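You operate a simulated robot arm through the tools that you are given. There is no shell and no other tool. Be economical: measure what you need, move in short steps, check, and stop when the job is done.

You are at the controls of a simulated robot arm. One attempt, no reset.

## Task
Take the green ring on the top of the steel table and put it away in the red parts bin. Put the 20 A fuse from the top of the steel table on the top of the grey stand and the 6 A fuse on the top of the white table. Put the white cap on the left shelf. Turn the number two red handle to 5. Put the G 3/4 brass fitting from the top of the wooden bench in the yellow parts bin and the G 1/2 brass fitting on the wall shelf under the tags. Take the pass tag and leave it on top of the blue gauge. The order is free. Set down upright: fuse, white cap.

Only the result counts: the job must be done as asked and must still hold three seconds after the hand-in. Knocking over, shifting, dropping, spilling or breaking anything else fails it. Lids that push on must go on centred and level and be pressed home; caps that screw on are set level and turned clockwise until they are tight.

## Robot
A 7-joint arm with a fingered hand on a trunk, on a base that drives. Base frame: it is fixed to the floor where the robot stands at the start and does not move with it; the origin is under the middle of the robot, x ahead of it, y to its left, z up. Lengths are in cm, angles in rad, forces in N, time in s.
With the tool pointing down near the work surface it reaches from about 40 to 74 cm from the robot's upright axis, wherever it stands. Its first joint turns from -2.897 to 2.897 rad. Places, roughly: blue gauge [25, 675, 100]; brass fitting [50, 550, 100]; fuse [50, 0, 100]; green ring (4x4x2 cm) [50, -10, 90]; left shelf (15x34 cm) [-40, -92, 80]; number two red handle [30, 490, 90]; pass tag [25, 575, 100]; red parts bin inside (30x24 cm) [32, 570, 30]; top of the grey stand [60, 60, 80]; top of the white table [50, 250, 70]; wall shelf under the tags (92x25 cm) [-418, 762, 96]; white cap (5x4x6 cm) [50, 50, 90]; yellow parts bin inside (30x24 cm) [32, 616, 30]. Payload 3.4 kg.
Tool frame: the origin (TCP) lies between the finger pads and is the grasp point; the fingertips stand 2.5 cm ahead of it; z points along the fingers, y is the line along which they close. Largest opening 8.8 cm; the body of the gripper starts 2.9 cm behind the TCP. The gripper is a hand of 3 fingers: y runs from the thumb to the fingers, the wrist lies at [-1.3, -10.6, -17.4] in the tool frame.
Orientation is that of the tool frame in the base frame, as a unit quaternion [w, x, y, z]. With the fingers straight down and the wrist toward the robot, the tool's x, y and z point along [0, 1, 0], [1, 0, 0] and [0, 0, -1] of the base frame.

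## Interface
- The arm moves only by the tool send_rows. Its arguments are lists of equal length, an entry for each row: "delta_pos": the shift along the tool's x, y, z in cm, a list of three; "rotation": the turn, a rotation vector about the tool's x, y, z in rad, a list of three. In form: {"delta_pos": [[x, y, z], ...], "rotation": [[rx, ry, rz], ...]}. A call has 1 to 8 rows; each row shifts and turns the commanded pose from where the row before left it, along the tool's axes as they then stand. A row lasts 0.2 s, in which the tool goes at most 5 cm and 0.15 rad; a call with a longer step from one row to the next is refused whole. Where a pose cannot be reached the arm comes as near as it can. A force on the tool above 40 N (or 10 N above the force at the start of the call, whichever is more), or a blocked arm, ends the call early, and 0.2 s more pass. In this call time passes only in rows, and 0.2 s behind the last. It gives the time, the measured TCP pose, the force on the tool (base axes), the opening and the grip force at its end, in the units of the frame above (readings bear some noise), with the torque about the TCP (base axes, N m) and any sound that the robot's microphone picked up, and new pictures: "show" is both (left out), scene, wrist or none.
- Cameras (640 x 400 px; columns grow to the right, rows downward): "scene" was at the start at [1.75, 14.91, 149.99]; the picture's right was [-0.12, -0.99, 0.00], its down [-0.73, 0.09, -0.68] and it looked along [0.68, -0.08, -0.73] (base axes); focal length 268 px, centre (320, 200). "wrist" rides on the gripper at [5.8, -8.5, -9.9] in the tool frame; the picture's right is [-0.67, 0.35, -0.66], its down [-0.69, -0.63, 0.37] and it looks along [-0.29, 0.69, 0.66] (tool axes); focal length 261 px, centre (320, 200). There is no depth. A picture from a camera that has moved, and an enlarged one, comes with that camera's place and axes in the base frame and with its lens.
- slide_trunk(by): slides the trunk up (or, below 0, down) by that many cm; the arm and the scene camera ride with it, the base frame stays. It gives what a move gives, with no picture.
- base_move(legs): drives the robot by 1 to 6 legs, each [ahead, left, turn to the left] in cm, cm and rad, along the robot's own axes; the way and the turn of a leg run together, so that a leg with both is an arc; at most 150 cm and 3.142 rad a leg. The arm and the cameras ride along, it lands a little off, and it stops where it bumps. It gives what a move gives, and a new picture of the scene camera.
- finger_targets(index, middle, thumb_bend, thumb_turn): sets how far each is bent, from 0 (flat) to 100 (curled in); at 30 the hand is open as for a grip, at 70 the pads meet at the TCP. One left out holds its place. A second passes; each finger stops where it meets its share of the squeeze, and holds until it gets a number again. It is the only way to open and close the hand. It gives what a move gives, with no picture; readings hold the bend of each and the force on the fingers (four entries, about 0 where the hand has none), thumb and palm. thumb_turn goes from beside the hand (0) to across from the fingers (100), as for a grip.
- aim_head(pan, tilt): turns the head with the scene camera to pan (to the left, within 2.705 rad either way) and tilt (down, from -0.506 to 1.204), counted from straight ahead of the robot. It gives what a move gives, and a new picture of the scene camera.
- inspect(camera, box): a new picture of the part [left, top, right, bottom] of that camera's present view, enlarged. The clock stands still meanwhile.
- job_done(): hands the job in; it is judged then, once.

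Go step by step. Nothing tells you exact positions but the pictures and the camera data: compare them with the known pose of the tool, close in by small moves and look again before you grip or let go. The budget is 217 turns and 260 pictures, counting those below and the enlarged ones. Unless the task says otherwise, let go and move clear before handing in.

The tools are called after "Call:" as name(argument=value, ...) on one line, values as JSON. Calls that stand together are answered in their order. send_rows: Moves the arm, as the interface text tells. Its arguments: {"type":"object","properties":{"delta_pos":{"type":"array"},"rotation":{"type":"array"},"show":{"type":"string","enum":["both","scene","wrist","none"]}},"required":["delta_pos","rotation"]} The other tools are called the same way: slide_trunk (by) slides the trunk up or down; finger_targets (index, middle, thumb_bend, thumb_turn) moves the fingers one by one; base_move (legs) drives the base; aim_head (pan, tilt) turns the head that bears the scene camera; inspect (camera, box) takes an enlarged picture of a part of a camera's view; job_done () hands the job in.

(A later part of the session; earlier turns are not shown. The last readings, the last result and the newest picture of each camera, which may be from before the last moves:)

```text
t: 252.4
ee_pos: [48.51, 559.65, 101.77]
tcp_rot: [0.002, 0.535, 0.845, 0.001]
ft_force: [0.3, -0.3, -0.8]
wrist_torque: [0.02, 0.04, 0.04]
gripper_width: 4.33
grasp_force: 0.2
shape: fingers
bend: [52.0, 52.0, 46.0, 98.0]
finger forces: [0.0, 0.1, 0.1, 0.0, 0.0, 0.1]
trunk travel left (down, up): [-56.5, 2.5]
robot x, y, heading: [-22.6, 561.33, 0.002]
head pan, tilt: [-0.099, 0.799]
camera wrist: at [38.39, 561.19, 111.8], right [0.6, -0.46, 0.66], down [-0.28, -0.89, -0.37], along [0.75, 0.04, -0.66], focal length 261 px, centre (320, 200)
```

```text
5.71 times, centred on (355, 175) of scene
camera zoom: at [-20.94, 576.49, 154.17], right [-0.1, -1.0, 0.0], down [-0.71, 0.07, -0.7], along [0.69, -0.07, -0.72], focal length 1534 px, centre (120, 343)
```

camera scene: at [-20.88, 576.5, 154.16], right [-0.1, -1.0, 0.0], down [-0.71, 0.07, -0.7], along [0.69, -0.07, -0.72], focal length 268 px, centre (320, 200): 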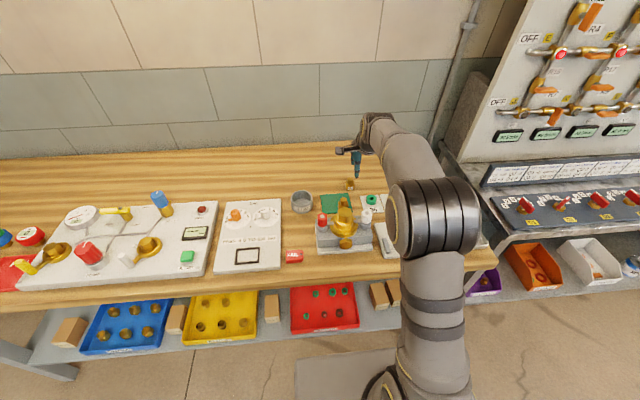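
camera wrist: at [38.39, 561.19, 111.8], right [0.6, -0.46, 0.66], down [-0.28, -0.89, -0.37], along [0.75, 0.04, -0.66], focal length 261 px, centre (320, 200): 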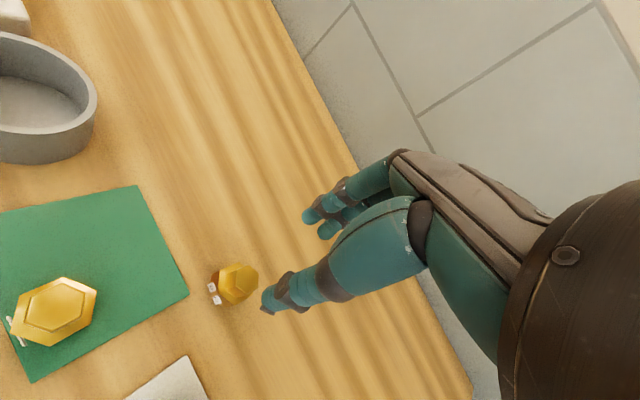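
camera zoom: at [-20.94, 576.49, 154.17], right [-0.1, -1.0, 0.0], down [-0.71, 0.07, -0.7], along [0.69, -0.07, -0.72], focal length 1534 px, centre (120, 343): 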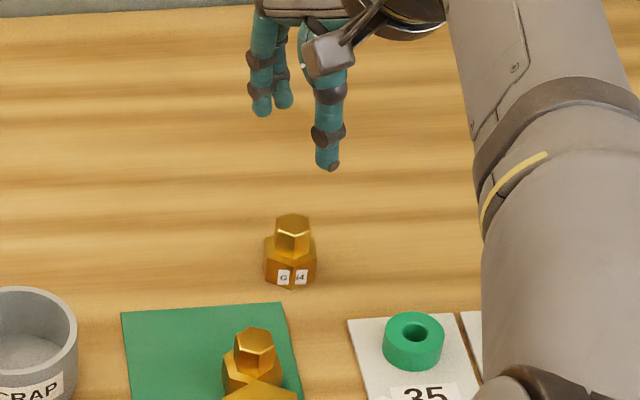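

The fitting's top is at (48.15, 558.9, 91.5). I'll trim and descend to the upper hex.

Call:
send_rows(delta_pos=[[0.1, -0.6, 3], [0, 0, 3], [0, 0, 2.4]], rotation=[[0, 0, 0], [0, 0, 0], [0, 0, 0]], show="wrist")

Call:
inspect(camera="scene", box=[310, 140, 400, 210])

```text
t: 253.2
ee_pos: [47.96, 559.41, 93.36]
tcp_rot: [0.002, 0.537, 0.844, 0.001]
ft_force: [-0.1, 1.4, -0.4]
wrist_torque: [-0.01, 0.0, -0.02]
gripper_width: 4.35
grasp_force: 0.0
shape: fingers
bend: [52.0, 52.0, 46.0, 98.0]
finger forces: [0.1, 0.0, 0.1, 0.0, 0.0, 0.0]
trunk travel left (down, up): [-56.5, 2.5]
robot x, y, heading: [-22.6, 561.38, -0.0]
head pan, tilt: [-0.099, 0.799]
camera wrist: at [37.95, 561.05, 103.36], right [0.6, -0.46, 0.66], down [-0.28, -0.89, -0.37], along [0.75, 0.04, -0.66], focal length 261 px, centre (320, 200)
```

wrist: 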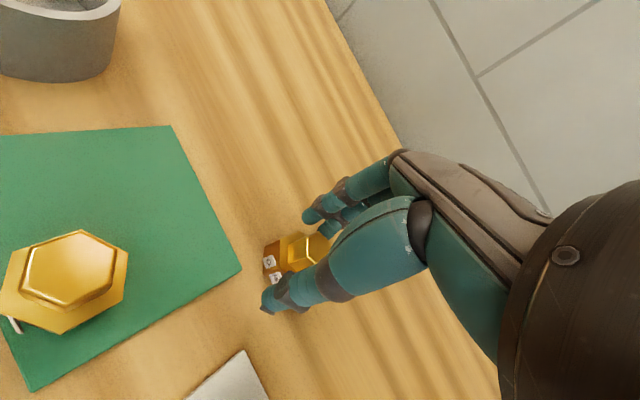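

```text
5.71 times, centred on (355, 175) of scene
camera zoom: at [-20.95, 576.5, 154.17], right [-0.1, -1.0, 0.0], down [-0.71, 0.07, -0.7], along [0.69, -0.07, -0.72], focal length 1534 px, centre (120, 343)
```

zoom: 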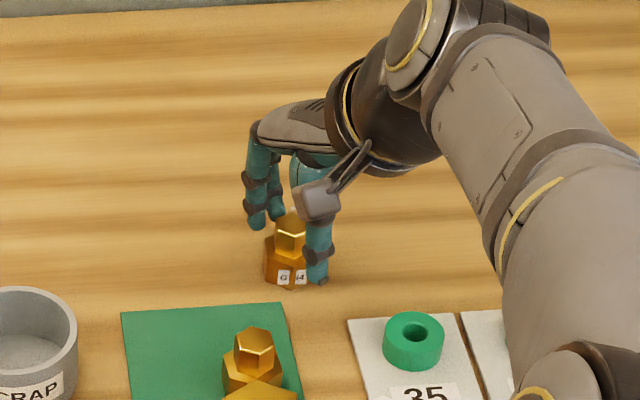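

The upper hex is straddled. Closing the fingers and test-lifting.

Call:
finger_targets(index=75, middle=75, thumb_bend=72)

Call:
send_rows(delta_pos=[[0, 0, -1.5], [0, 0, -3]], rotation=[[0, 0, 0], [0, 0, 0]], show="wrist")

Call:
inspect(camera="scene", box=[310, 140, 400, 210])

```text
t: 254.2
ee_pos: [47.95, 559.55, 93.33]
tcp_rot: [0.002, 0.536, 0.844, 0.001]
ft_force: [0.2, 1.0, -0.5]
wrist_torque: [-0.01, -0.02, -0.02]
gripper_width: 0.0
grasp_force: 0.0
shape: fingers
bend: [75.0, 75.0, 69.0, 97.0]
finger forces: [0.0, 0.0, 0.0, 0.0, 0.0, 0.0]
trunk travel left (down, up): [-56.5, 2.5]
robot x, y, heading: [-22.77, 561.31, 0.005]
head pan, tilt: [-0.099, 0.799]
```

```text
t: 254.8
ee_pos: [47.76, 559.51, 97.95]
tcp_rot: [0.002, 0.536, 0.844, 0.001]
ft_force: [0.4, -0.4, 0.6]
wrist_torque: [-0.01, -0.02, -0.02]
gripper_width: 0.0
grasp_force: 0.1
shape: fingers
bend: [75.0, 75.0, 69.0, 97.0]
finger forces: [0.0, 0.0, 0.1, 0.1, 0.0, 0.1]
trunk travel left (down, up): [-56.5, 2.5]
robot x, y, heading: [-22.61, 561.45, 0.002]
head pan, tilt: [-0.099, 0.799]
camera wrist: at [37.81, 561.09, 107.88], right [0.6, -0.46, 0.66], down [-0.28, -0.89, -0.37], along [0.75, 0.04, -0.66], focal length 261 px, centre (320, 200)
```

wrist: 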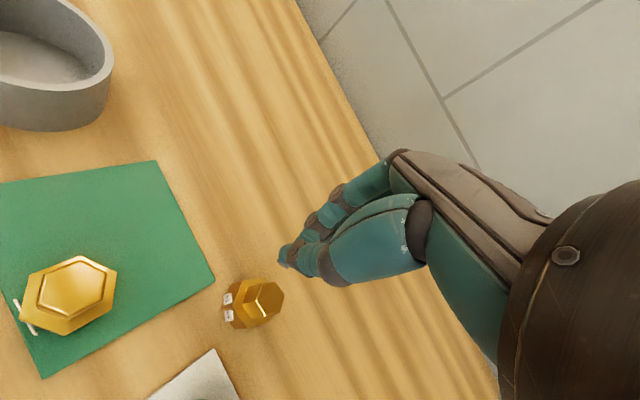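

```text
5.71 times, centred on (355, 175) of scene
camera zoom: at [-20.99, 576.5, 154.16], right [-0.1, -1.0, 0.0], down [-0.71, 0.07, -0.7], along [0.69, -0.07, -0.72], focal length 1534 px, centre (120, 343)
```

zoom: 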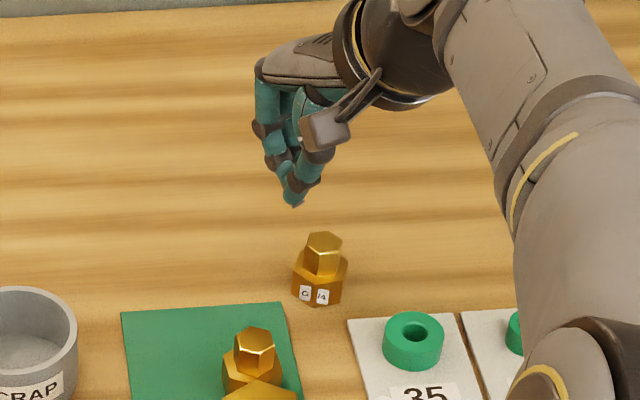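

The hex slipped out because I gripped too high; the fitting moved about 2 cm but stands upright. I'll open up and zoom in to see how it now faces.

Call:
finger_targets(index=48, middle=48, thumb_bend=44)

Call:
inspect(camera="wrist", box=[200, 250, 320, 350])

Call:
inspect(camera="scene", box=[345, 175, 370, 195])

```text
t: 255.8
ee_pos: [47.91, 559.53, 98.04]
tcp_rot: [0.002, 0.536, 0.844, 0.001]
ft_force: [0.1, 1.2, -0.3]
wrist_torque: [0.0, -0.01, 0.02]
gripper_width: 4.98
grasp_force: 0.0
shape: fingers
bend: [48.0, 48.0, 44.0, 97.0]
finger forces: [0.1, 0.0, 0.0, 0.0, 0.0, 0.0]
trunk travel left (down, up): [-56.5, 2.5]
robot x, y, heading: [-22.86, 561.15, 0.002]
head pan, tilt: [-0.099, 0.799]
```

```text
4.00 times, centred on (260, 300) of wrist
camera zoom: at [37.82, 561.08, 107.87], right [0.6, -0.46, 0.66], down [-0.28, -0.89, -0.37], along [0.75, 0.04, -0.66], focal length 1043 px, centre (560, -200)
```

zoom: 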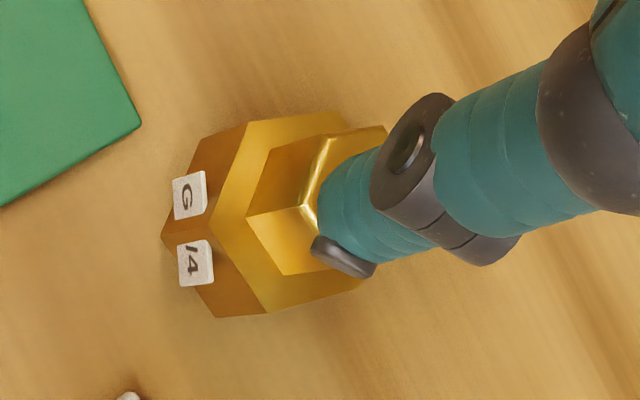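

```text
16.00 times, centred on (358, 185) of scene
camera zoom: at [-20.97, 576.5, 154.17], right [-0.1, -1.0, 0.0], down [-0.71, 0.07, -0.7], along [0.69, -0.07, -0.72], focal length 4294 px, centre (-280, 440)
```

zoom: 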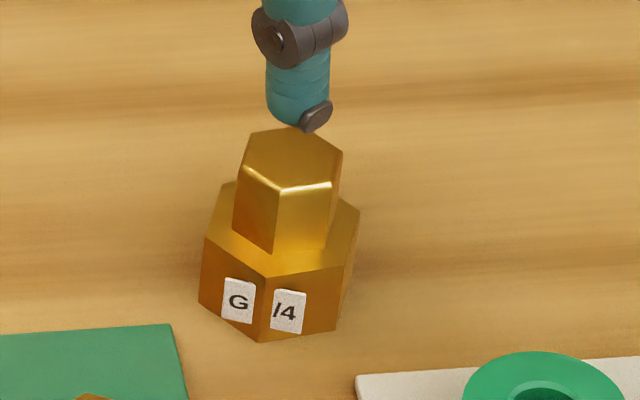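

The "G" and "/4" faces point to 118° and 178°, so unlabelled flats lie at a hand yaw of about 58°. I'll centre over (47, 557.2) and turn the hand to that.

Call:
send_rows(delta_pos=[[0, 0, -1], [-1.25, -2.05, 0], [0, 0, 0], [0, 0, 0], [0, 0, 0], [0, 0, 0]], rotation=[[0, 0, 0], [0, 0, 0], [0, 0, -0.144], [0, 0, -0.144], [0, 0, -0.144], [0, 0, -0.144]], show="wrist")

Call:
inspect(camera="scene", box=[310, 140, 400, 210])

```text
t: 257.2
ee_pos: [43.28, 557.72, 98.09]
tcp_rot: [0.002, 0.274, 0.962, 0.0]
ft_force: [0.0, -0.2, -0.2]
wrist_torque: [-0.01, 0.0, -0.02]
gripper_width: 5.0
grasp_force: 0.0
shape: fingers
bend: [48.0, 48.0, 44.0, 97.0]
finger forces: [0.0, 0.0, 0.1, 0.1, 0.1, 0.0]
out of reach, approached as far as the arm can: row 4, 5, 6
trunk travel left (down, up): [-56.5, 2.5]
robot x, y, heading: [-22.49, 561.69, 0.003]
head pan, tilt: [-0.099, 0.799]
camera wrist: at [33.89, 553.51, 108.03], right [0.75, -0.06, 0.66], down [0.25, -0.9, -0.36], along [0.61, 0.44, -0.66], focal length 261 px, centre (320, 200)
```

wrist: 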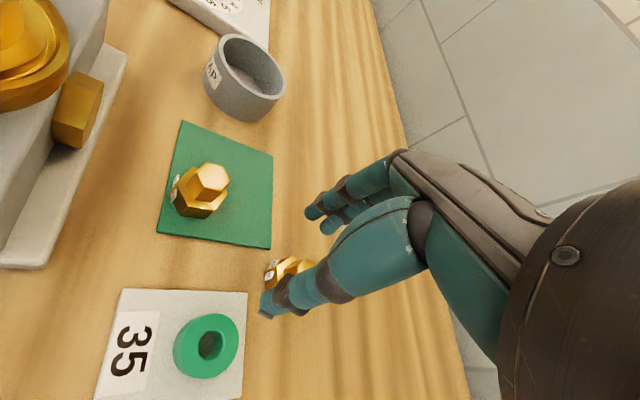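

```text
5.71 times, centred on (355, 175) of scene
camera zoom: at [-20.99, 576.48, 154.17], right [-0.1, -1.0, 0.0], down [-0.71, 0.07, -0.7], along [0.69, -0.07, -0.72], focal length 1534 px, centre (120, 343)
```

zoom: 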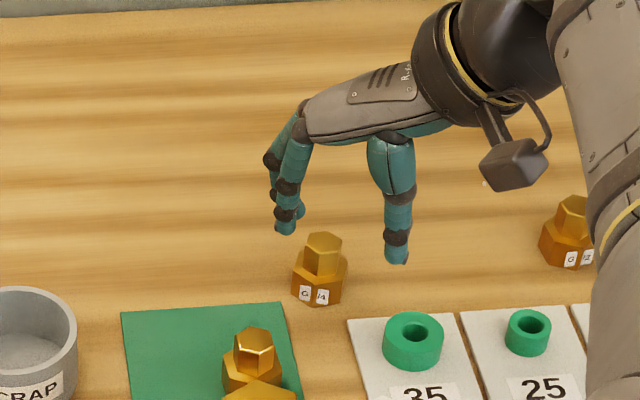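

Turned that far, the arm runs out of reach. I'll instead grip straight (yaw ≈ 0), where a flat also faces the hand, and turn back.

Call:
send_rows(delta_pos=[[0, 0, 0], [0, 0, 0], [0, 0, 0], [0, 0, 0], [0, 0, 0], [0, 0, 0], [0, 0, 0]], rotation=[[0, 0, 0.148], [0, 0, 0.148], [0, 0, 0.148], [0, 0, 0.148], [0, 0, 0.148], [0, 0, 0.148], [0, 0, 0.148]], show="wrist")

```text
t: 258.8
ee_pos: [43.29, 557.81, 98.11]
tcp_rot: [0.002, 0.715, 0.699, 0.002]
ft_force: [0.4, -0.2, -0.7]
wrist_torque: [-0.04, 0.02, 0.01]
gripper_width: 4.98
grasp_force: 0.0
shape: fingers
bend: [48.0, 48.0, 44.0, 97.0]
finger forces: [0.0, 0.1, 0.0, 0.0, 0.1, 0.1]
trunk travel left (down, up): [-56.5, 2.5]
robot x, y, heading: [-23.17, 561.68, 0.004]
head pan, tilt: [-0.099, 0.799]
camera wrist: at [34.97, 563.72, 108.01], right [0.33, -0.68, 0.66], down [-0.64, -0.67, -0.37], along [0.69, -0.3, -0.66], focal length 261 px, centre (320, 200)
```

wrist: 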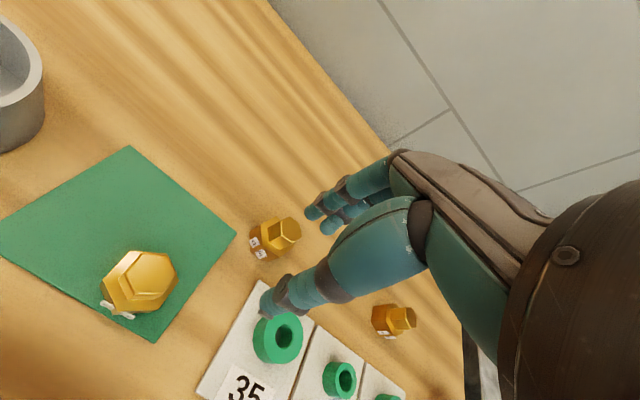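

The fitting is at (47.5, 557.2), 4 cm ahead. I'll go over it and down to body height.

Call:
send_rows(delta_pos=[[0, 4.2, 0], [0, 0, 3.2], [0, 0, 2.9]], rotation=[[0, 0, 0], [0, 0, 0], [0, 0, 0]], show="wrist")

Call:
inspect(camera="scene", box=[320, 150, 390, 205])

```text
t: 259.6
ee_pos: [47.42, 557.72, 91.86]
tcp_rot: [0.001, 0.715, 0.699, 0.001]
ft_force: [0.9, -0.7, -1.0]
wrist_torque: [0.02, -0.02, -0.02]
gripper_width: 5.0
grasp_force: 0.2
shape: fingers
bend: [48.0, 48.0, 44.0, 97.0]
finger forces: [0.1, 0.0, 0.0, 0.0, 0.0, 0.0]
trunk travel left (down, up): [-56.5, 2.5]
robot x, y, heading: [-22.93, 561.67, -0.001]
head pan, tilt: [-0.099, 0.799]
camera wrist: at [39.16, 563.56, 101.82], right [0.33, -0.68, 0.66], down [-0.64, -0.67, -0.37], along [0.69, -0.3, -0.66], focal length 261 px, centre (320, 200)
```

wrist: 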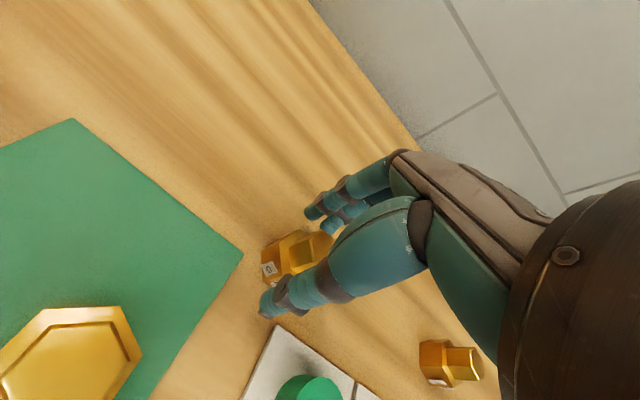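

```text
7.27 times, centred on (355, 178) of scene
camera zoom: at [-20.97, 576.49, 154.17], right [-0.1, -1.0, 0.0], down [-0.71, 0.07, -0.7], along [0.69, -0.07, -0.72], focal length 1952 px, centre (66, 364)
```

zoom: 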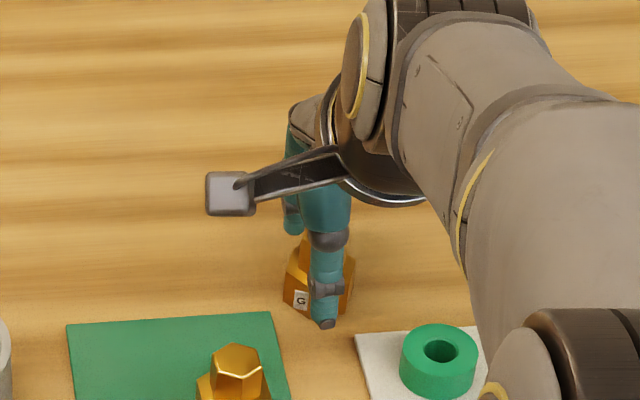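

It sits slightly toward the index side; I'll shift 0.4 cm, drop 0.3 cm, and close.

Call:
send_rows(delta_pos=[[0.4, 0, 0.3]], rotation=[[0, 0, 0]], show="none")

Call:
finger_targets(index=72, middle=72, thumb_bend=70)

Call:
inspect(camera="wrist", box=[200, 140, 440, 340])

```text
t: 260.0
ee_pos: [47.39, 558.13, 91.64]
tcp_rot: [0.002, 0.715, 0.699, 0.001]
ft_force: [-0.5, 0.2, -0.7]
wrist_torque: [0.0, 0.01, -0.02]
gripper_width: 5.0
grasp_force: 0.0
shape: fingers
bend: [48.0, 48.0, 44.0, 97.0]
finger forces: [0.0, 0.1, 0.0, 0.0, 0.0, 0.1]
trunk travel left (down, up): [-56.5, 2.5]
robot x, y, heading: [-22.97, 561.67, 0.007]
head pan, tilt: [-0.099, 0.799]
```

```text
t: 261.0
ee_pos: [47.49, 558.1, 91.62]
tcp_rot: [0.001, 0.715, 0.699, 0.002]
ft_force: [-0.1, 0.6, 0.4]
wrist_torque: [-0.03, 0.01, 0.0]
gripper_width: 2.16
grasp_force: 11.5
shape: fingers
bend: [71.0, 63.0, 55.0, 95.0]
finger forces: [5.2, 7.2, 0.0, 0.0, 10.9, 0.1]
trunk travel left (down, up): [-56.5, 2.5]
robot x, y, heading: [-22.5, 561.5, 0.004]
head pan, tilt: [-0.099, 0.799]
```

```text
2.00 times, centred on (320, 240) of wrist
camera zoom: at [39.17, 563.99, 101.56], right [0.33, -0.68, 0.66], down [-0.64, -0.67, -0.37], along [0.69, -0.3, -0.66], focal length 521 px, centre (320, 120)
```

zoom: 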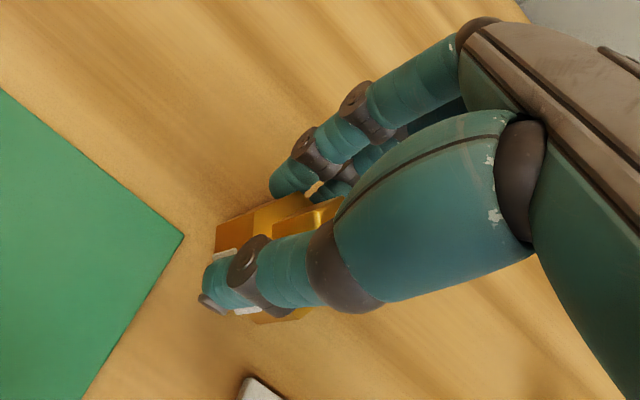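

Firm grip with all three fingers. Lifting to check.

Call:
send_rows(delta_pos=[[0, 0, -2], [0, 0, -4], [0, 0, -4], [0, -3, -4]], rotation=[[0, 0, 0], [0, 0, 0], [0, 0, 0], [0, 0, 0]], show="wrist")

```text
t: 262.0
ee_pos: [44.35, 558.06, 105.79]
tcp_rot: [0.001, 0.715, 0.699, 0.002]
ft_force: [-0.9, 0.0, -0.2]
wrist_torque: [0.03, -0.03, -0.02]
gripper_width: 2.12
grasp_force: 11.3
shape: fingers
bend: [71.0, 63.0, 55.0, 95.0]
finger forces: [4.8, 6.9, 0.1, 0.0, 11.0, 0.2]
trunk travel left (down, up): [-56.5, 2.5]
robot x, y, heading: [-22.89, 561.32, 0.004]
head pan, tilt: [-0.099, 0.799]
camera wrist: at [36.08, 564.08, 115.67], right [0.33, -0.68, 0.66], down [-0.64, -0.67, -0.37], along [0.69, -0.3, -0.66], focal length 261 px, centre (320, 200)
```

wrist: 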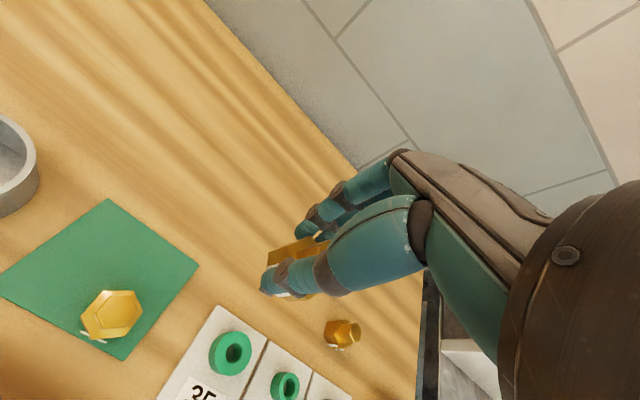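

The fitting is held. Now to the yellow PLUGS bin: back off, move left, lower the trunk, pitch the hand and bring it down before the shelf.

Call:
base_move(legs=[[-59, 0, 0], [0, 48, 0]])

Call:
slide_trunk(by=-38)

Call:
slide_trunk(by=-16)

Call:
send_rows(delta_pos=[[0, 0, 0], [0, 0, 0], [0, 0, 0], [0, -1.2, 2.7], [0, -1.2, 2.7], [0, -1.2, 2.7]], rotation=[[-0.14, 0, 0], [-0.14, 0, 0], [-0.14, 0, 0], [0, 0, 0], [0, 0, 0], [0, 0, 0]])

```text
t: 267.8
ee_pos: [-15.1, 606.01, 105.74]
tcp_rot: [0.001, 0.716, 0.699, 0.002]
ft_force: [-0.6, -1.6, -0.1]
wrist_torque: [0.01, -0.04, 0.01]
gripper_width: 2.13
grasp_force: 11.5
shape: fingers
bend: [71.0, 63.0, 55.0, 95.0]
finger forces: [5.0, 6.9, 0.1, 0.0, 10.9, 0.1]
trunk travel left (down, up): [-56.5, 2.5]
robot x, y, heading: [-82.45, 609.35, 0.006]
head pan, tilt: [-0.099, 0.799]
camera scene: at [-80.55, 624.54, 154.16], right [-0.1, -1.0, 0.0], down [-0.71, 0.07, -0.7], along [0.69, -0.07, -0.72], focal length 268 px, centre (320, 200)
```

scene: 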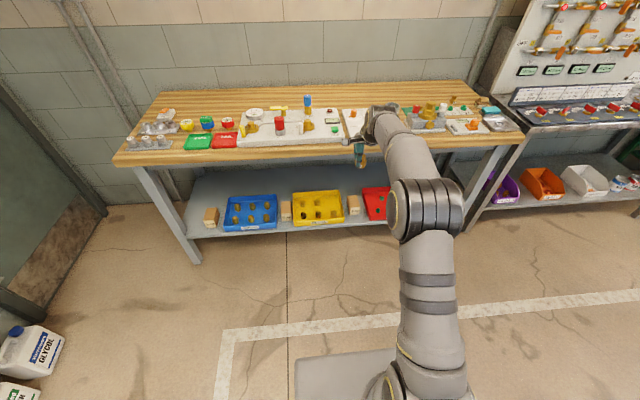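

```text
t: 271.5
ee_pos: [-15.09, 606.12, 67.6]
tcp_rot: [0.001, 0.715, 0.699, 0.001]
ft_force: [-0.6, 0.5, -0.9]
wrist_torque: [-0.02, 0.01, 0.01]
gripper_width: 2.14
grasp_force: 11.1
shape: fingers
bend: [71.0, 63.0, 55.0, 95.0]
finger forces: [4.8, 6.8, 0.0, 0.0, 10.8, 0.0]
trunk travel left (down, up): [-18.5, 40.5]
robot x, y, heading: [-82.44, 609.34, 0.001]
head pan, tilt: [-0.099, 0.799]
```

```text
t: 273.3
ee_pos: [-15.1, 605.95, 51.7]
tcp_rot: [0.001, 0.715, 0.699, 0.002]
ft_force: [0.3, 0.8, -0.8]
wrist_torque: [-0.03, 0.0, -0.03]
gripper_width: 2.13
grasp_force: 11.1
shape: fingers
bend: [71.0, 63.0, 55.0, 95.0]
finger forces: [4.8, 6.8, 0.1, 0.1, 10.9, 0.0]
trunk travel left (down, up): [-2.5, 56.5]
robot x, y, heading: [-82.66, 609.68, 0.006]
head pan, tilt: [-0.099, 0.799]
```

```text
t: 274.7
ee_pos: [-15.16, 606.01, 42.78]
tcp_rot: [0.15, 0.699, 0.683, 0.148]
ft_force: [-0.2, -0.4, -1.4]
wrist_torque: [0.0, 0.01, -0.02]
gripper_width: 2.06
grasp_force: 10.5
shape: fingers
bend: [71.0, 64.0, 56.0, 95.0]
finger forces: [4.0, 6.3, 0.1, 0.0, 10.5, 0.0]
trunk travel left (down, up): [-2.5, 56.5]
robot x, y, heading: [-82.58, 609.09, -0.0]
head pan, tilt: [-0.099, 0.799]
camera scene: at [-80.56, 624.49, 100.17], right [-0.1, -1.0, 0.0], down [-0.71, 0.07, -0.7], along [0.69, -0.07, -0.72], focal length 268 px, centre (320, 200)
camera wrist: at [-26.75, 612.0, 48.36], right [0.03, -0.67, 0.74], down [-0.44, -0.68, -0.59], along [0.9, -0.31, -0.32], focal length 261 px, centre (320, 200)
```

scene: 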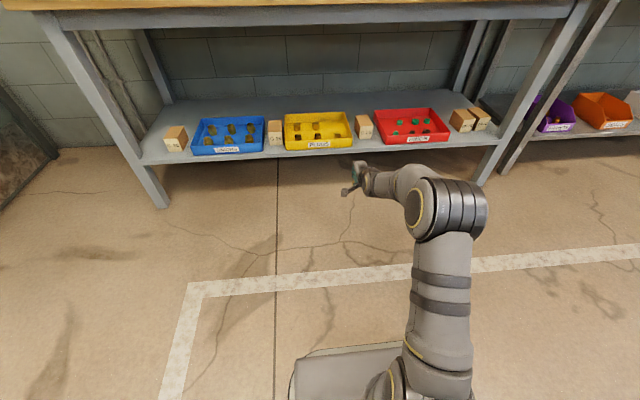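
wrist: 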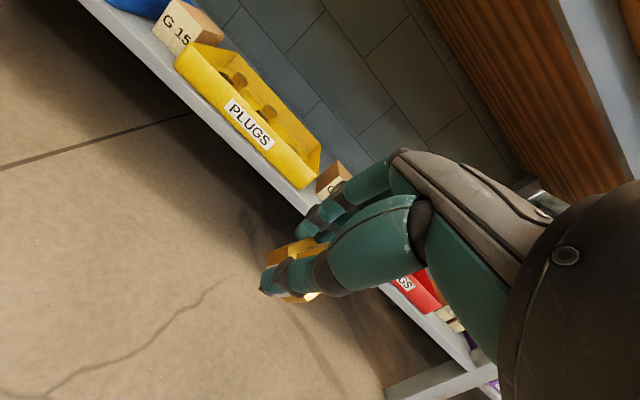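

Aligned with the right part of the yellow bin. Driving in over the front rim.

Call:
base_move(legs=[[42, 0.5, 0]])

Call:
inspect(camera="wrist", box=[0, 0, 640, 400])

```text
t: 277.3
ee_pos: [26.41, 606.15, 42.67]
tcp_rot: [0.15, 0.701, 0.682, 0.148]
ft_force: [0.0, -0.3, -1.6]
wrist_torque: [0.0, 0.01, -0.03]
gripper_width: 2.04
grasp_force: 10.4
shape: fingers
bend: [71.0, 64.0, 56.0, 95.0]
finger forces: [3.9, 6.4, 0.0, 0.1, 10.3, 0.1]
trunk travel left (down, up): [-2.5, 56.5]
robot x, y, heading: [-40.78, 609.77, 0.001]
head pan, tilt: [-0.099, 0.799]
camera scene: at [-38.86, 624.97, 100.17], right [-0.1, -0.99, 0.0], down [-0.71, 0.07, -0.7], along [0.69, -0.07, -0.72], focal length 268 px, centre (320, 200)
```

scene: 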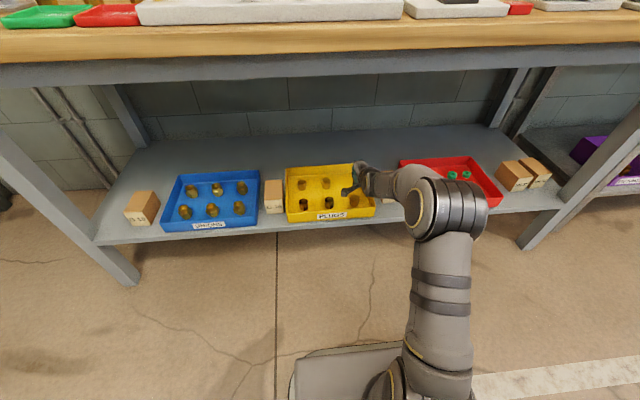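

```text
1.00 times, centred on (320, 200) of wrist (not enlarged: the box is as wide or as high as the picture)
camera zoom: at [14.91, 612.25, 48.39], right [0.03, -0.67, 0.74], down [-0.44, -0.67, -0.59], along [0.9, -0.31, -0.32], focal length 261 px, centre (320, 200)
```

zoom: 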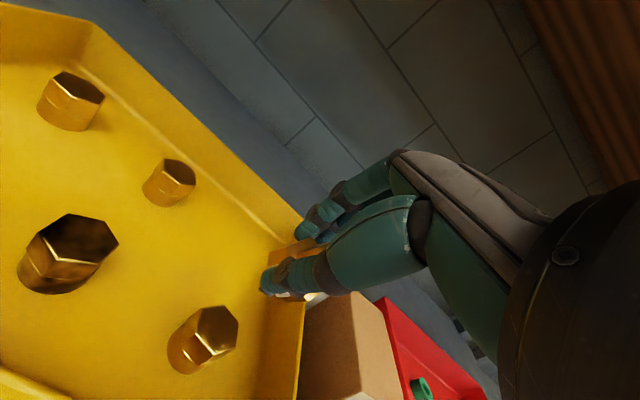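

A free spot lies in the back row at about (34.5, 607). I'll edge forward with base and arm, then lower.

Call:
base_move(legs=[[5, 0.8, 0]])

Call:
send_rows(delta_pos=[[0, 1.4, 0.6], [0, -0.8, 1.8], [0, -0.8, 1.8]], rotation=[[0, 0, 0], [0, 0, 0], [0, 0, 0]], show="wrist")

```text
t: 278.2
ee_pos: [31.4, 607.0, 42.74]
tcp_rot: [0.15, 0.701, 0.682, 0.146]
ft_force: [-0.5, -1.2, -0.3]
wrist_torque: [0.04, 0.05, -0.02]
gripper_width: 2.06
grasp_force: 10.2
shape: fingers
bend: [71.0, 64.0, 56.0, 95.0]
finger forces: [4.0, 6.4, 0.0, 0.0, 10.4, 0.0]
trunk travel left (down, up): [-2.5, 56.5]
robot x, y, heading: [-35.78, 610.0, 0.006]
head pan, tilt: [-0.099, 0.799]
camera scene: at [-33.85, 625.76, 100.17], right [-0.1, -0.99, 0.0], down [-0.71, 0.07, -0.7], along [0.69, -0.07, -0.72], focal length 268 px, centre (320, 200)
```

scene: 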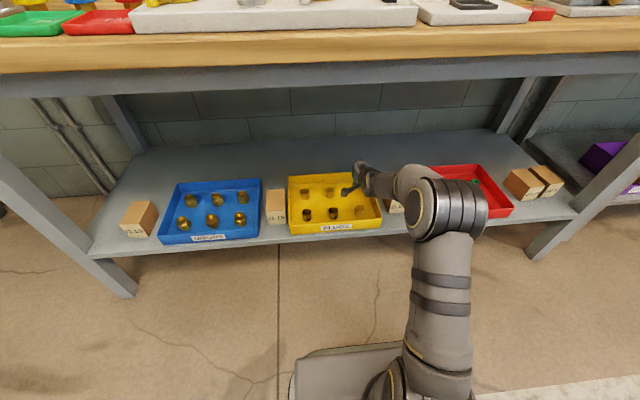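

```text
t: 279.0
ee_pos: [33.02, 606.85, 38.93]
tcp_rot: [0.151, 0.701, 0.681, 0.147]
ft_force: [0.1, -0.3, -0.5]
wrist_torque: [0.01, 0.01, -0.02]
gripper_width: 2.05
grasp_force: 10.4
shape: fingers
bend: [71.0, 64.0, 56.0, 95.0]
finger forces: [4.0, 6.4, 0.0, 0.0, 10.3, 0.1]
trunk travel left (down, up): [-2.5, 56.5]
robot x, y, heading: [-35.46, 610.75, -0.002]
head pan, tilt: [-0.099, 0.799]
camera wrist: at [21.46, 613.0, 44.5], right [0.03, -0.67, 0.74], down [-0.44, -0.67, -0.59], along [0.9, -0.31, -0.32], focal length 261 px, centre (320, 200)
```

wrist: 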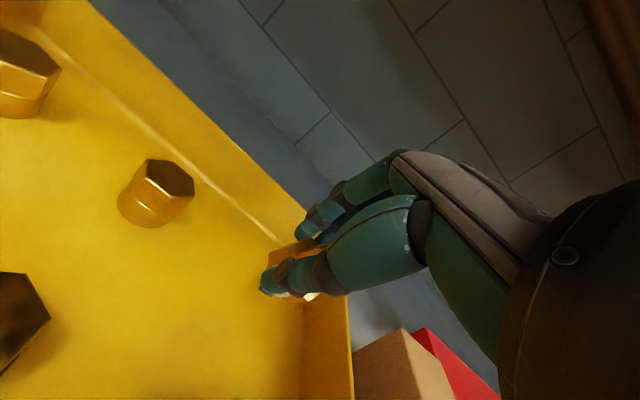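

Clear of the walls and other plugs. Feeling down to the bin floor.

Call:
send_rows(delta_pos=[[0, -0.4, 0.9], [0, -0.4, 0.9]], rotation=[[0, 0, 0], [0, 0, 0]], show="none")

Call:
send_rows(delta_pos=[[0, -0.25, 0.55], [0, -0.25, 0.55]], rotation=[[0, 0, 0], [0, 0, 0]], show="wrist")

```text
t: 279.6
ee_pos: [32.95, 606.92, 36.89]
tcp_rot: [0.151, 0.702, 0.681, 0.147]
ft_force: [0.5, 0.0, -1.3]
wrist_torque: [0.0, -0.01, 0.02]
gripper_width: 2.05
grasp_force: 10.1
shape: fingers
bend: [71.0, 64.0, 56.0, 95.0]
finger forces: [3.9, 6.2, 0.0, 0.0, 10.2, 0.0]
trunk travel left (down, up): [-2.5, 56.5]
robot x, y, heading: [-35.91, 610.24, 0.003]
head pan, tilt: [-0.099, 0.799]
```

```text
t: 280.2
ee_pos: [33.01, 606.88, 35.61]
tcp_rot: [0.15, 0.701, 0.682, 0.146]
ft_force: [-0.3, -0.1, -0.5]
wrist_torque: [-0.01, -0.02, -0.03]
gripper_width: 2.03
grasp_force: 10.4
shape: fingers
bend: [71.0, 64.0, 56.0, 95.0]
finger forces: [3.9, 6.3, 0.0, 0.1, 10.3, 0.0]
trunk travel left (down, up): [-2.5, 56.5]
robot x, y, heading: [-35.79, 610.75, -0.005]
head pan, tilt: [-0.099, 0.799]
camera wrist: at [21.51, 613.01, 41.3], right [0.03, -0.67, 0.74], down [-0.44, -0.67, -0.59], along [0.9, -0.31, -0.32], focal length 261 px, centre (320, 200)
```

wrist: 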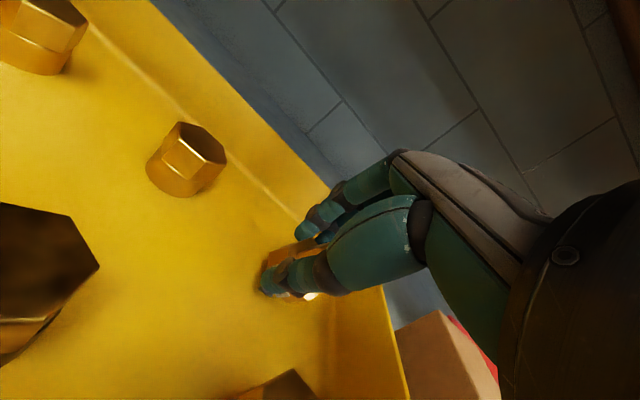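

Call:
send_rows(delta_pos=[[0, -0.25, 0.55], [0, -0.2, 0.45]], rotation=[[0, 0, 0], [0, 0, 0]], show="none")

Call:
send_rows(delta_pos=[[0, -0.2, 0.45]], rotation=[[0, 0, 0]], show="none")

```text
t: 280.8
ee_pos: [33.14, 606.88, 34.84]
tcp_rot: [0.151, 0.7, 0.682, 0.147]
ft_force: [1.1, 1.0, 6.0]
wrist_torque: [0.04, -0.01, 0.0]
gripper_width: 1.99
grasp_force: 12.0
shape: fingers
bend: [71.0, 64.0, 57.0, 95.0]
finger forces: [5.1, 8.4, 0.1, 0.1, 10.4, 0.1]
trunk travel left (down, up): [-2.5, 56.5]
robot x, y, heading: [-35.67, 610.76, -0.003]
head pan, tilt: [-0.099, 0.799]
```

```text
t: 281.2
ee_pos: [33.01, 606.94, 34.12]
tcp_rot: [0.151, 0.701, 0.682, 0.148]
ft_force: [2.3, 0.6, 9.1]
wrist_torque: [0.0, 0.01, 0.02]
gripper_width: 1.91
grasp_force: 11.6
shape: fingers
bend: [71.0, 62.0, 59.0, 95.0]
finger forces: [5.1, 8.6, 0.0, 0.1, 9.7, 0.0]
trunk travel left (down, up): [-2.5, 56.5]
robot x, y, heading: [-35.54, 610.63, -0.002]
head pan, tilt: [-0.099, 0.799]
```

The fitting is on the bin floor. Opening gently and lifting out.

Call:
finger_targets(index=54, middle=48, thumb_bend=48)

Call:
send_rows(delta_pos=[[0, 1, -2.3], [0, 1.6, -3.6], [0, 1.2, -2.7]], rotation=[[0, 0, 0], [0, 0, 0], [0, 0, 0]], show="wrist")

```text
t: 282.2
ee_pos: [33.01, 607.14, 34.24]
tcp_rot: [0.151, 0.701, 0.682, 0.147]
ft_force: [0.1, 3.6, 10.4]
wrist_torque: [0.23, 0.18, -0.06]
gripper_width: 3.16
grasp_force: 5.8
shape: fingers
bend: [54.0, 48.0, 55.0, 95.0]
finger forces: [0.1, 0.0, 0.0, 0.0, 10.7, 0.1]
trunk travel left (down, up): [-2.5, 56.5]
robot x, y, heading: [-35.94, 610.62, -0.001]
head pan, tilt: [-0.099, 0.799]
```

```text
t: 283.0
ee_pos: [32.84, 606.97, 43.49]
tcp_rot: [0.15, 0.7, 0.682, 0.147]
ft_force: [-0.1, -0.4, -0.2]
wrist_torque: [0.0, -0.01, -0.04]
gripper_width: 3.89
grasp_force: 0.1
shape: fingers
bend: [54.0, 48.0, 48.0, 97.0]
finger forces: [0.0, 0.1, 0.1, 0.0, 0.0, 0.0]
trunk travel left (down, up): [-2.5, 56.5]
robot x, y, heading: [-35.92, 610.36, -0.002]
head pan, tilt: [-0.099, 0.799]
camera wrist: at [21.32, 613.03, 49.12], right [0.03, -0.67, 0.74], down [-0.44, -0.67, -0.59], along [0.9, -0.31, -0.32], focal length 261 px, centre (320, 200)
```

wrist: 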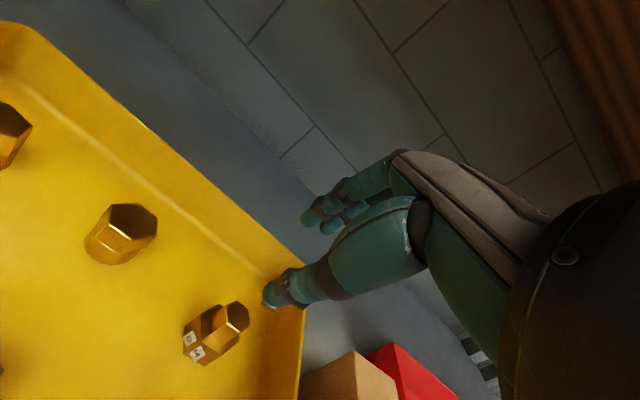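

The G 3/4 fitting stands in the yellow bin. I'll pull out, raise up, and go for the G 1/2 fitting at about (49, 541).

Call:
base_move(legs=[[-46, 0, 0]])

Call:
slide_trunk(by=40)

Call:
slide_trunk(by=14)

Call:
send_rows(delta_pos=[[0, 0, -2.5], [0, 0, -2.5], [0, 0, -2]], rotation=[[0.14, 0, 0], [0.14, 0, 0], [0.14, 0, 0]], show="none")

Call:
base_move(legs=[[0, -65.5, 0], [54, 0, 0]])

Call:
inspect(camera="wrist", box=[0, 0, 640, 400])

```text
t: 285.8
ee_pos: [-12.99, 606.82, 43.53]
tcp_rot: [0.151, 0.702, 0.68, 0.146]
ft_force: [0.7, 0.3, -0.8]
wrist_torque: [-0.01, -0.02, -0.02]
gripper_width: 3.89
grasp_force: 0.1
shape: fingers
bend: [54.0, 48.0, 48.0, 97.0]
finger forces: [0.0, 0.0, 0.0, 0.0, 0.0, 0.0]
trunk travel left (down, up): [-2.5, 56.5]
robot x, y, heading: [-81.51, 610.78, -0.003]
head pan, tilt: [-0.099, 0.799]
camera scene: at [-79.72, 625.93, 100.17], right [-0.11, -0.99, 0.0], down [-0.71, 0.08, -0.7], along [0.69, -0.07, -0.72], focal length 268 px, centre (320, 200)
```

scene: 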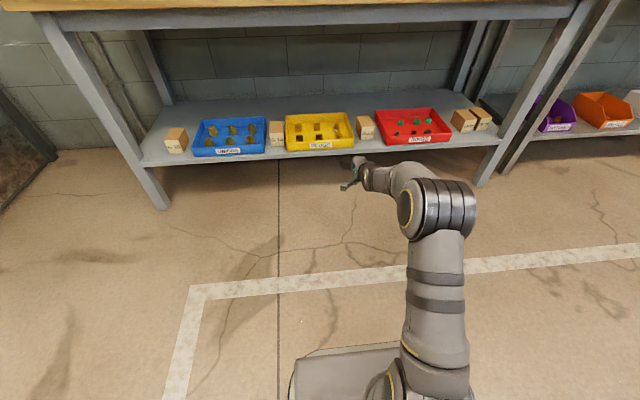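

```text
t: 289.6
ee_pos: [-13.01, 606.92, 83.4]
tcp_rot: [0.151, 0.702, 0.68, 0.146]
ft_force: [-0.2, -0.2, 0.1]
wrist_torque: [0.02, 0.0, 0.03]
gripper_width: 3.92
grasp_force: 0.1
shape: fingers
bend: [54.0, 48.0, 48.0, 97.0]
finger forces: [0.0, 0.0, 0.0, 0.0, 0.1, 0.1]
trunk travel left (down, up): [-42.5, 16.5]
robot x, y, heading: [-81.57, 610.81, -0.001]
head pan, tilt: [-0.099, 0.799]
```

```text
t: 291.3
ee_pos: [-13.08, 606.99, 97.51]
tcp_rot: [0.15, 0.703, 0.68, 0.145]
ft_force: [0.3, 1.2, 0.7]
wrist_torque: [0.0, 0.01, -0.01]
gripper_width: 3.91
grasp_force: 0.1
shape: fingers
bend: [54.0, 48.0, 48.0, 97.0]
finger forces: [0.0, 0.1, 0.1, 0.0, 0.1, 0.1]
trunk travel left (down, up): [-56.5, 2.5]
robot x, y, heading: [-81.7, 610.94, -0.003]
head pan, tilt: [-0.099, 0.799]
```

```text
t: 292.1
ee_pos: [-14.86, 607.06, 104.18]
tcp_rot: [0.002, 0.718, 0.696, 0.0]
ft_force: [-0.1, 0.6, -0.3]
wrist_torque: [0.03, 0.01, 0.01]
gripper_width: 3.91
grasp_force: 0.0
shape: fingers
bend: [54.0, 48.0, 48.0, 97.0]
finger forces: [0.0, 0.0, 0.0, 0.0, 0.0, 0.0]
trunk travel left (down, up): [-56.5, 2.5]
robot x, y, heading: [-81.67, 610.78, -0.008]
head pan, tilt: [-0.099, 0.799]
```

```text
t: 298.4
ee_pos: [38.72, 541.3, 104.12]
tcp_rot: [0.001, 0.717, 0.697, 0.002]
ft_force: [0.1, 0.2, -0.4]
wrist_torque: [0.01, 0.0, 0.0]
gripper_width: 3.94
grasp_force: 0.1
shape: fingers
bend: [54.0, 48.0, 48.0, 97.0]
finger forces: [0.0, 0.1, 0.1, 0.0, 0.1, 0.0]
trunk travel left (down, up): [-56.5, 2.5]
robot x, y, heading: [-27.98, 545.0, -0.011]
head pan, tilt: [-0.099, 0.799]
camera scene: at [-26.04, 559.97, 154.16], right [-0.1, -0.99, 0.0], down [-0.71, 0.07, -0.7], along [0.69, -0.07, -0.72], focal length 268 px, centre (320, 200)
```

scene: 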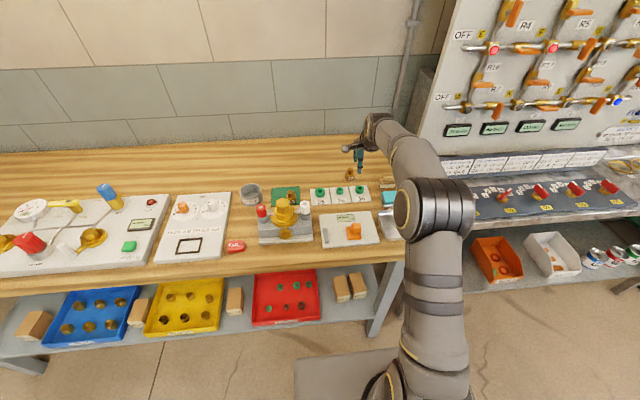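

```text
1.00 times, centred on (320, 200) of wrist (not enlarged: the box is as wide or as high as the picture)
camera zoom: at [30.45, 547.2, 114.1], right [0.33, -0.68, 0.66], down [-0.65, -0.67, -0.37], along [0.69, -0.31, -0.66], focal length 261 px, centre (320, 200)
```

zoom: 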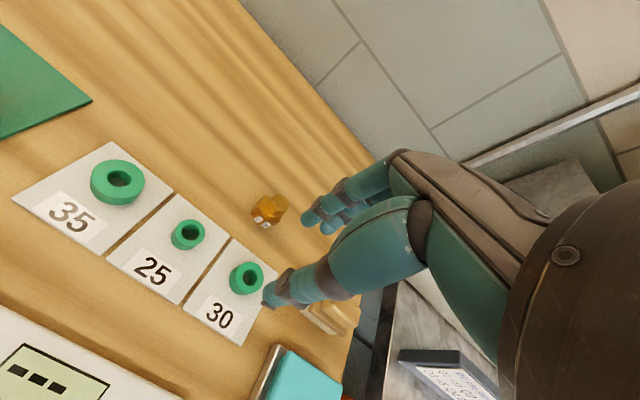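

The G 1/2 fitting solves to (49.0, 540.9). I'll close in 6 cm, move over it and turn the hand about 28° to match the flats.

Call:
base_move(legs=[[6, 0, 0.01]])

Call:
finger_targets(index=48, middle=48, thumb_bend=44)

Call:
send_rows(delta_pos=[[0, 2, 1.5], [0, 2, 1.5], [0, 0, 1], [0, 0, 0], [0, 0, 0], [0, 0, 0]], rotation=[[0, 0, 0], [0, 0, 0], [0, 0, -0.13], [0, 0, -0.13], [0, 0, -0.13], [0, 0, -0.13]], show="wrist")

Call:
inspect(camera="scene", box=[310, 140, 400, 210])

```text
t: 299.4
ee_pos: [44.67, 541.93, 104.16]
tcp_rot: [0.0, 0.714, 0.7, 0.001]
ft_force: [-0.4, 0.1, -0.3]
wrist_torque: [0.02, 0.01, -0.01]
gripper_width: 3.91
grasp_force: 0.0
shape: fingers
bend: [54.0, 48.0, 48.0, 97.0]
finger forces: [0.0, 0.0, 0.0, 0.1, 0.0, 0.0]
trunk travel left (down, up): [-56.5, 2.5]
robot x, y, heading: [-21.98, 544.96, 0.009]
head pan, tilt: [-0.099, 0.799]
camera scene: at [-20.15, 560.01, 154.16], right [-0.09, -1.0, 0.0], down [-0.71, 0.07, -0.7], along [0.69, -0.06, -0.72], focal length 268 px, centre (320, 200)
```

scene: 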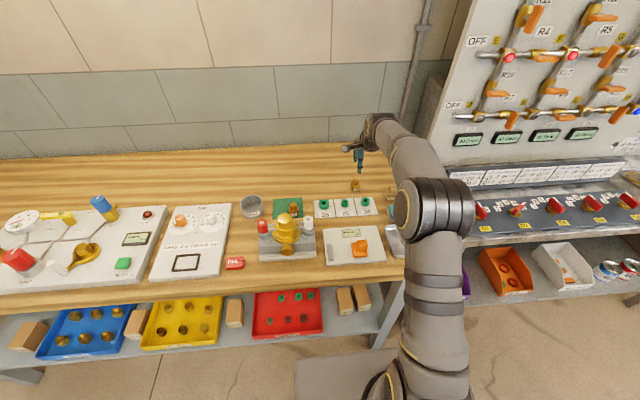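

```text
t: 300.4
ee_pos: [44.74, 541.93, 104.27]
tcp_rot: [0.001, 0.714, 0.7, 0.001]
ft_force: [-1.4, -0.1, 0.1]
wrist_torque: [-0.01, -0.02, -0.02]
gripper_width: 5.01
grasp_force: 0.2
shape: fingers
bend: [48.0, 48.0, 44.0, 97.0]
finger forces: [0.1, 0.0, 0.1, 0.0, 0.1, 0.1]
trunk travel left (down, up): [-56.5, 2.5]
robot x, y, heading: [-22.26, 545.16, 0.008]
head pan, tilt: [-0.099, 0.799]
```

```text
t: 301.8
ee_pos: [48.67, 541.86, 100.11]
tcp_rot: [0.002, 0.508, 0.861, 0.001]
ft_force: [-0.4, -0.5, -0.3]
wrist_torque: [0.01, 0.02, 0.0]
gripper_width: 4.99
grasp_force: 0.2
shape: fingers
bend: [48.0, 48.0, 44.0, 97.0]
finger forces: [0.0, 0.0, 0.0, 0.0, 0.0, 0.1]
trunk travel left (down, up): [-56.5, 2.5]
robot x, y, heading: [-22.18, 544.87, 0.009]
head pan, tilt: [-0.099, 0.799]
camera wrist: at [38.51, 542.78, 110.08], right [0.63, -0.42, 0.66], down [-0.22, -0.9, -0.37], along [0.75, 0.09, -0.66], focal length 261 px, centre (320, 200)
```

wrist: 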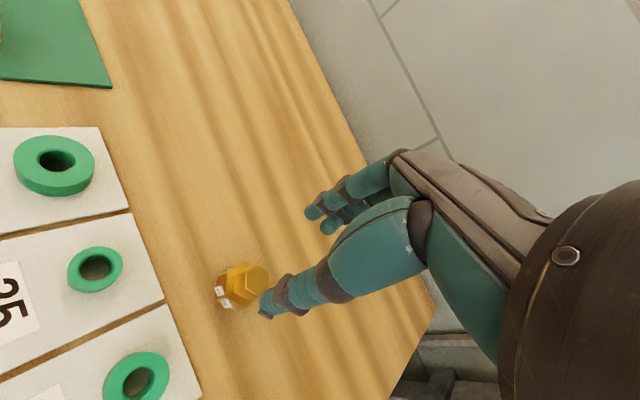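

```text
5.71 times, centred on (355, 175) of scene
camera zoom: at [-20.24, 560.0, 154.17], right [-0.09, -1.0, 0.0], down [-0.71, 0.07, -0.7], along [0.69, -0.06, -0.72], focal length 1534 px, centre (120, 343)
```

zoom: 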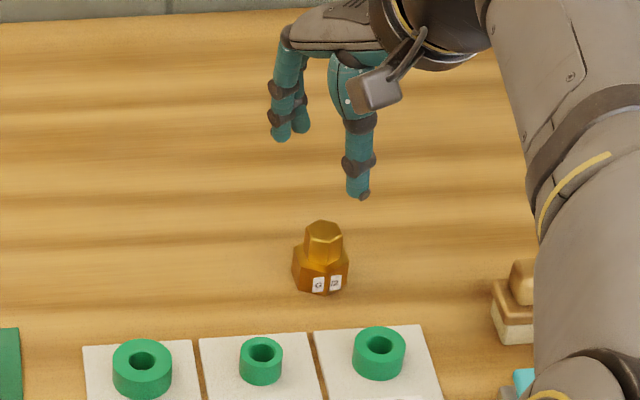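

Aligned within millimetres. Descending to body height and closing.

Call:
send_rows(delta_pos=[[-0.2, -0.2, 3.5], [0, 0, 3], [0, 0, 1.9]], rotation=[[0, 0, 0], [0, 0, 0], [0, 0, 0]], show="wrist")

Call:
finger_targets(index=72, middle=72, thumb_bend=70)

Call:
inspect(camera="wrist", box=[200, 140, 440, 340])

```text
t: 302.6
ee_pos: [48.66, 541.51, 91.75]
tcp_rot: [0.001, 0.51, 0.86, 0.001]
ft_force: [-0.7, -0.3, 0.3]
wrist_torque: [0.01, -0.01, -0.03]
gripper_width: 5.0
grasp_force: 0.0
shape: fingers
bend: [48.0, 48.0, 44.0, 97.0]
finger forces: [0.1, 0.1, 0.1, 0.0, 0.0, 0.0]
trunk travel left (down, up): [-56.5, 2.5]
robot x, y, heading: [-22.11, 544.86, 0.007]
head pan, tilt: [-0.099, 0.799]
camera wrist: at [38.46, 542.53, 101.63], right [0.63, -0.42, 0.66], down [-0.22, -0.9, -0.37], along [0.75, 0.08, -0.66], focal length 261 px, centre (320, 200)
```

wrist: 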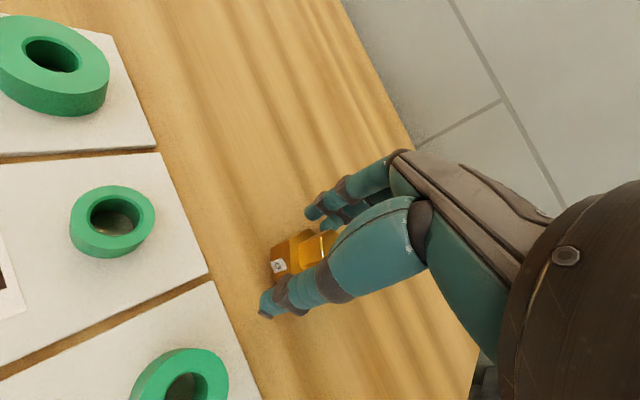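

```text
t: 303.6
ee_pos: [48.57, 541.66, 91.8]
tcp_rot: [0.002, 0.51, 0.86, 0.001]
ft_force: [-0.5, 0.5, -1.0]
wrist_torque: [0.01, -0.03, 0.02]
gripper_width: 2.28
grasp_force: 12.3
shape: fingers
bend: [71.0, 64.0, 55.0, 95.0]
finger forces: [5.8, 7.1, 0.0, 0.0, 12.4, 0.0]
trunk travel left (down, up): [-56.5, 2.5]
robot x, y, heading: [-21.88, 544.86, 0.007]
head pan, tilt: [-0.099, 0.799]
```

```text
2.00 times, centred on (320, 240) of wrist
camera zoom: at [38.46, 542.54, 101.66], right [0.63, -0.42, 0.66], down [-0.22, -0.9, -0.37], along [0.75, 0.08, -0.66], focal length 521 px, centre (320, 120)
```

zoom: 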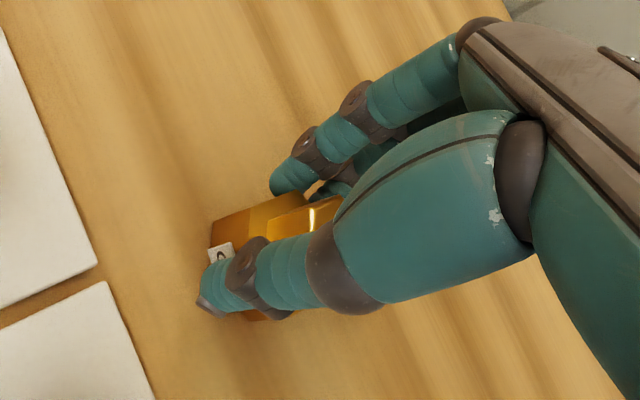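

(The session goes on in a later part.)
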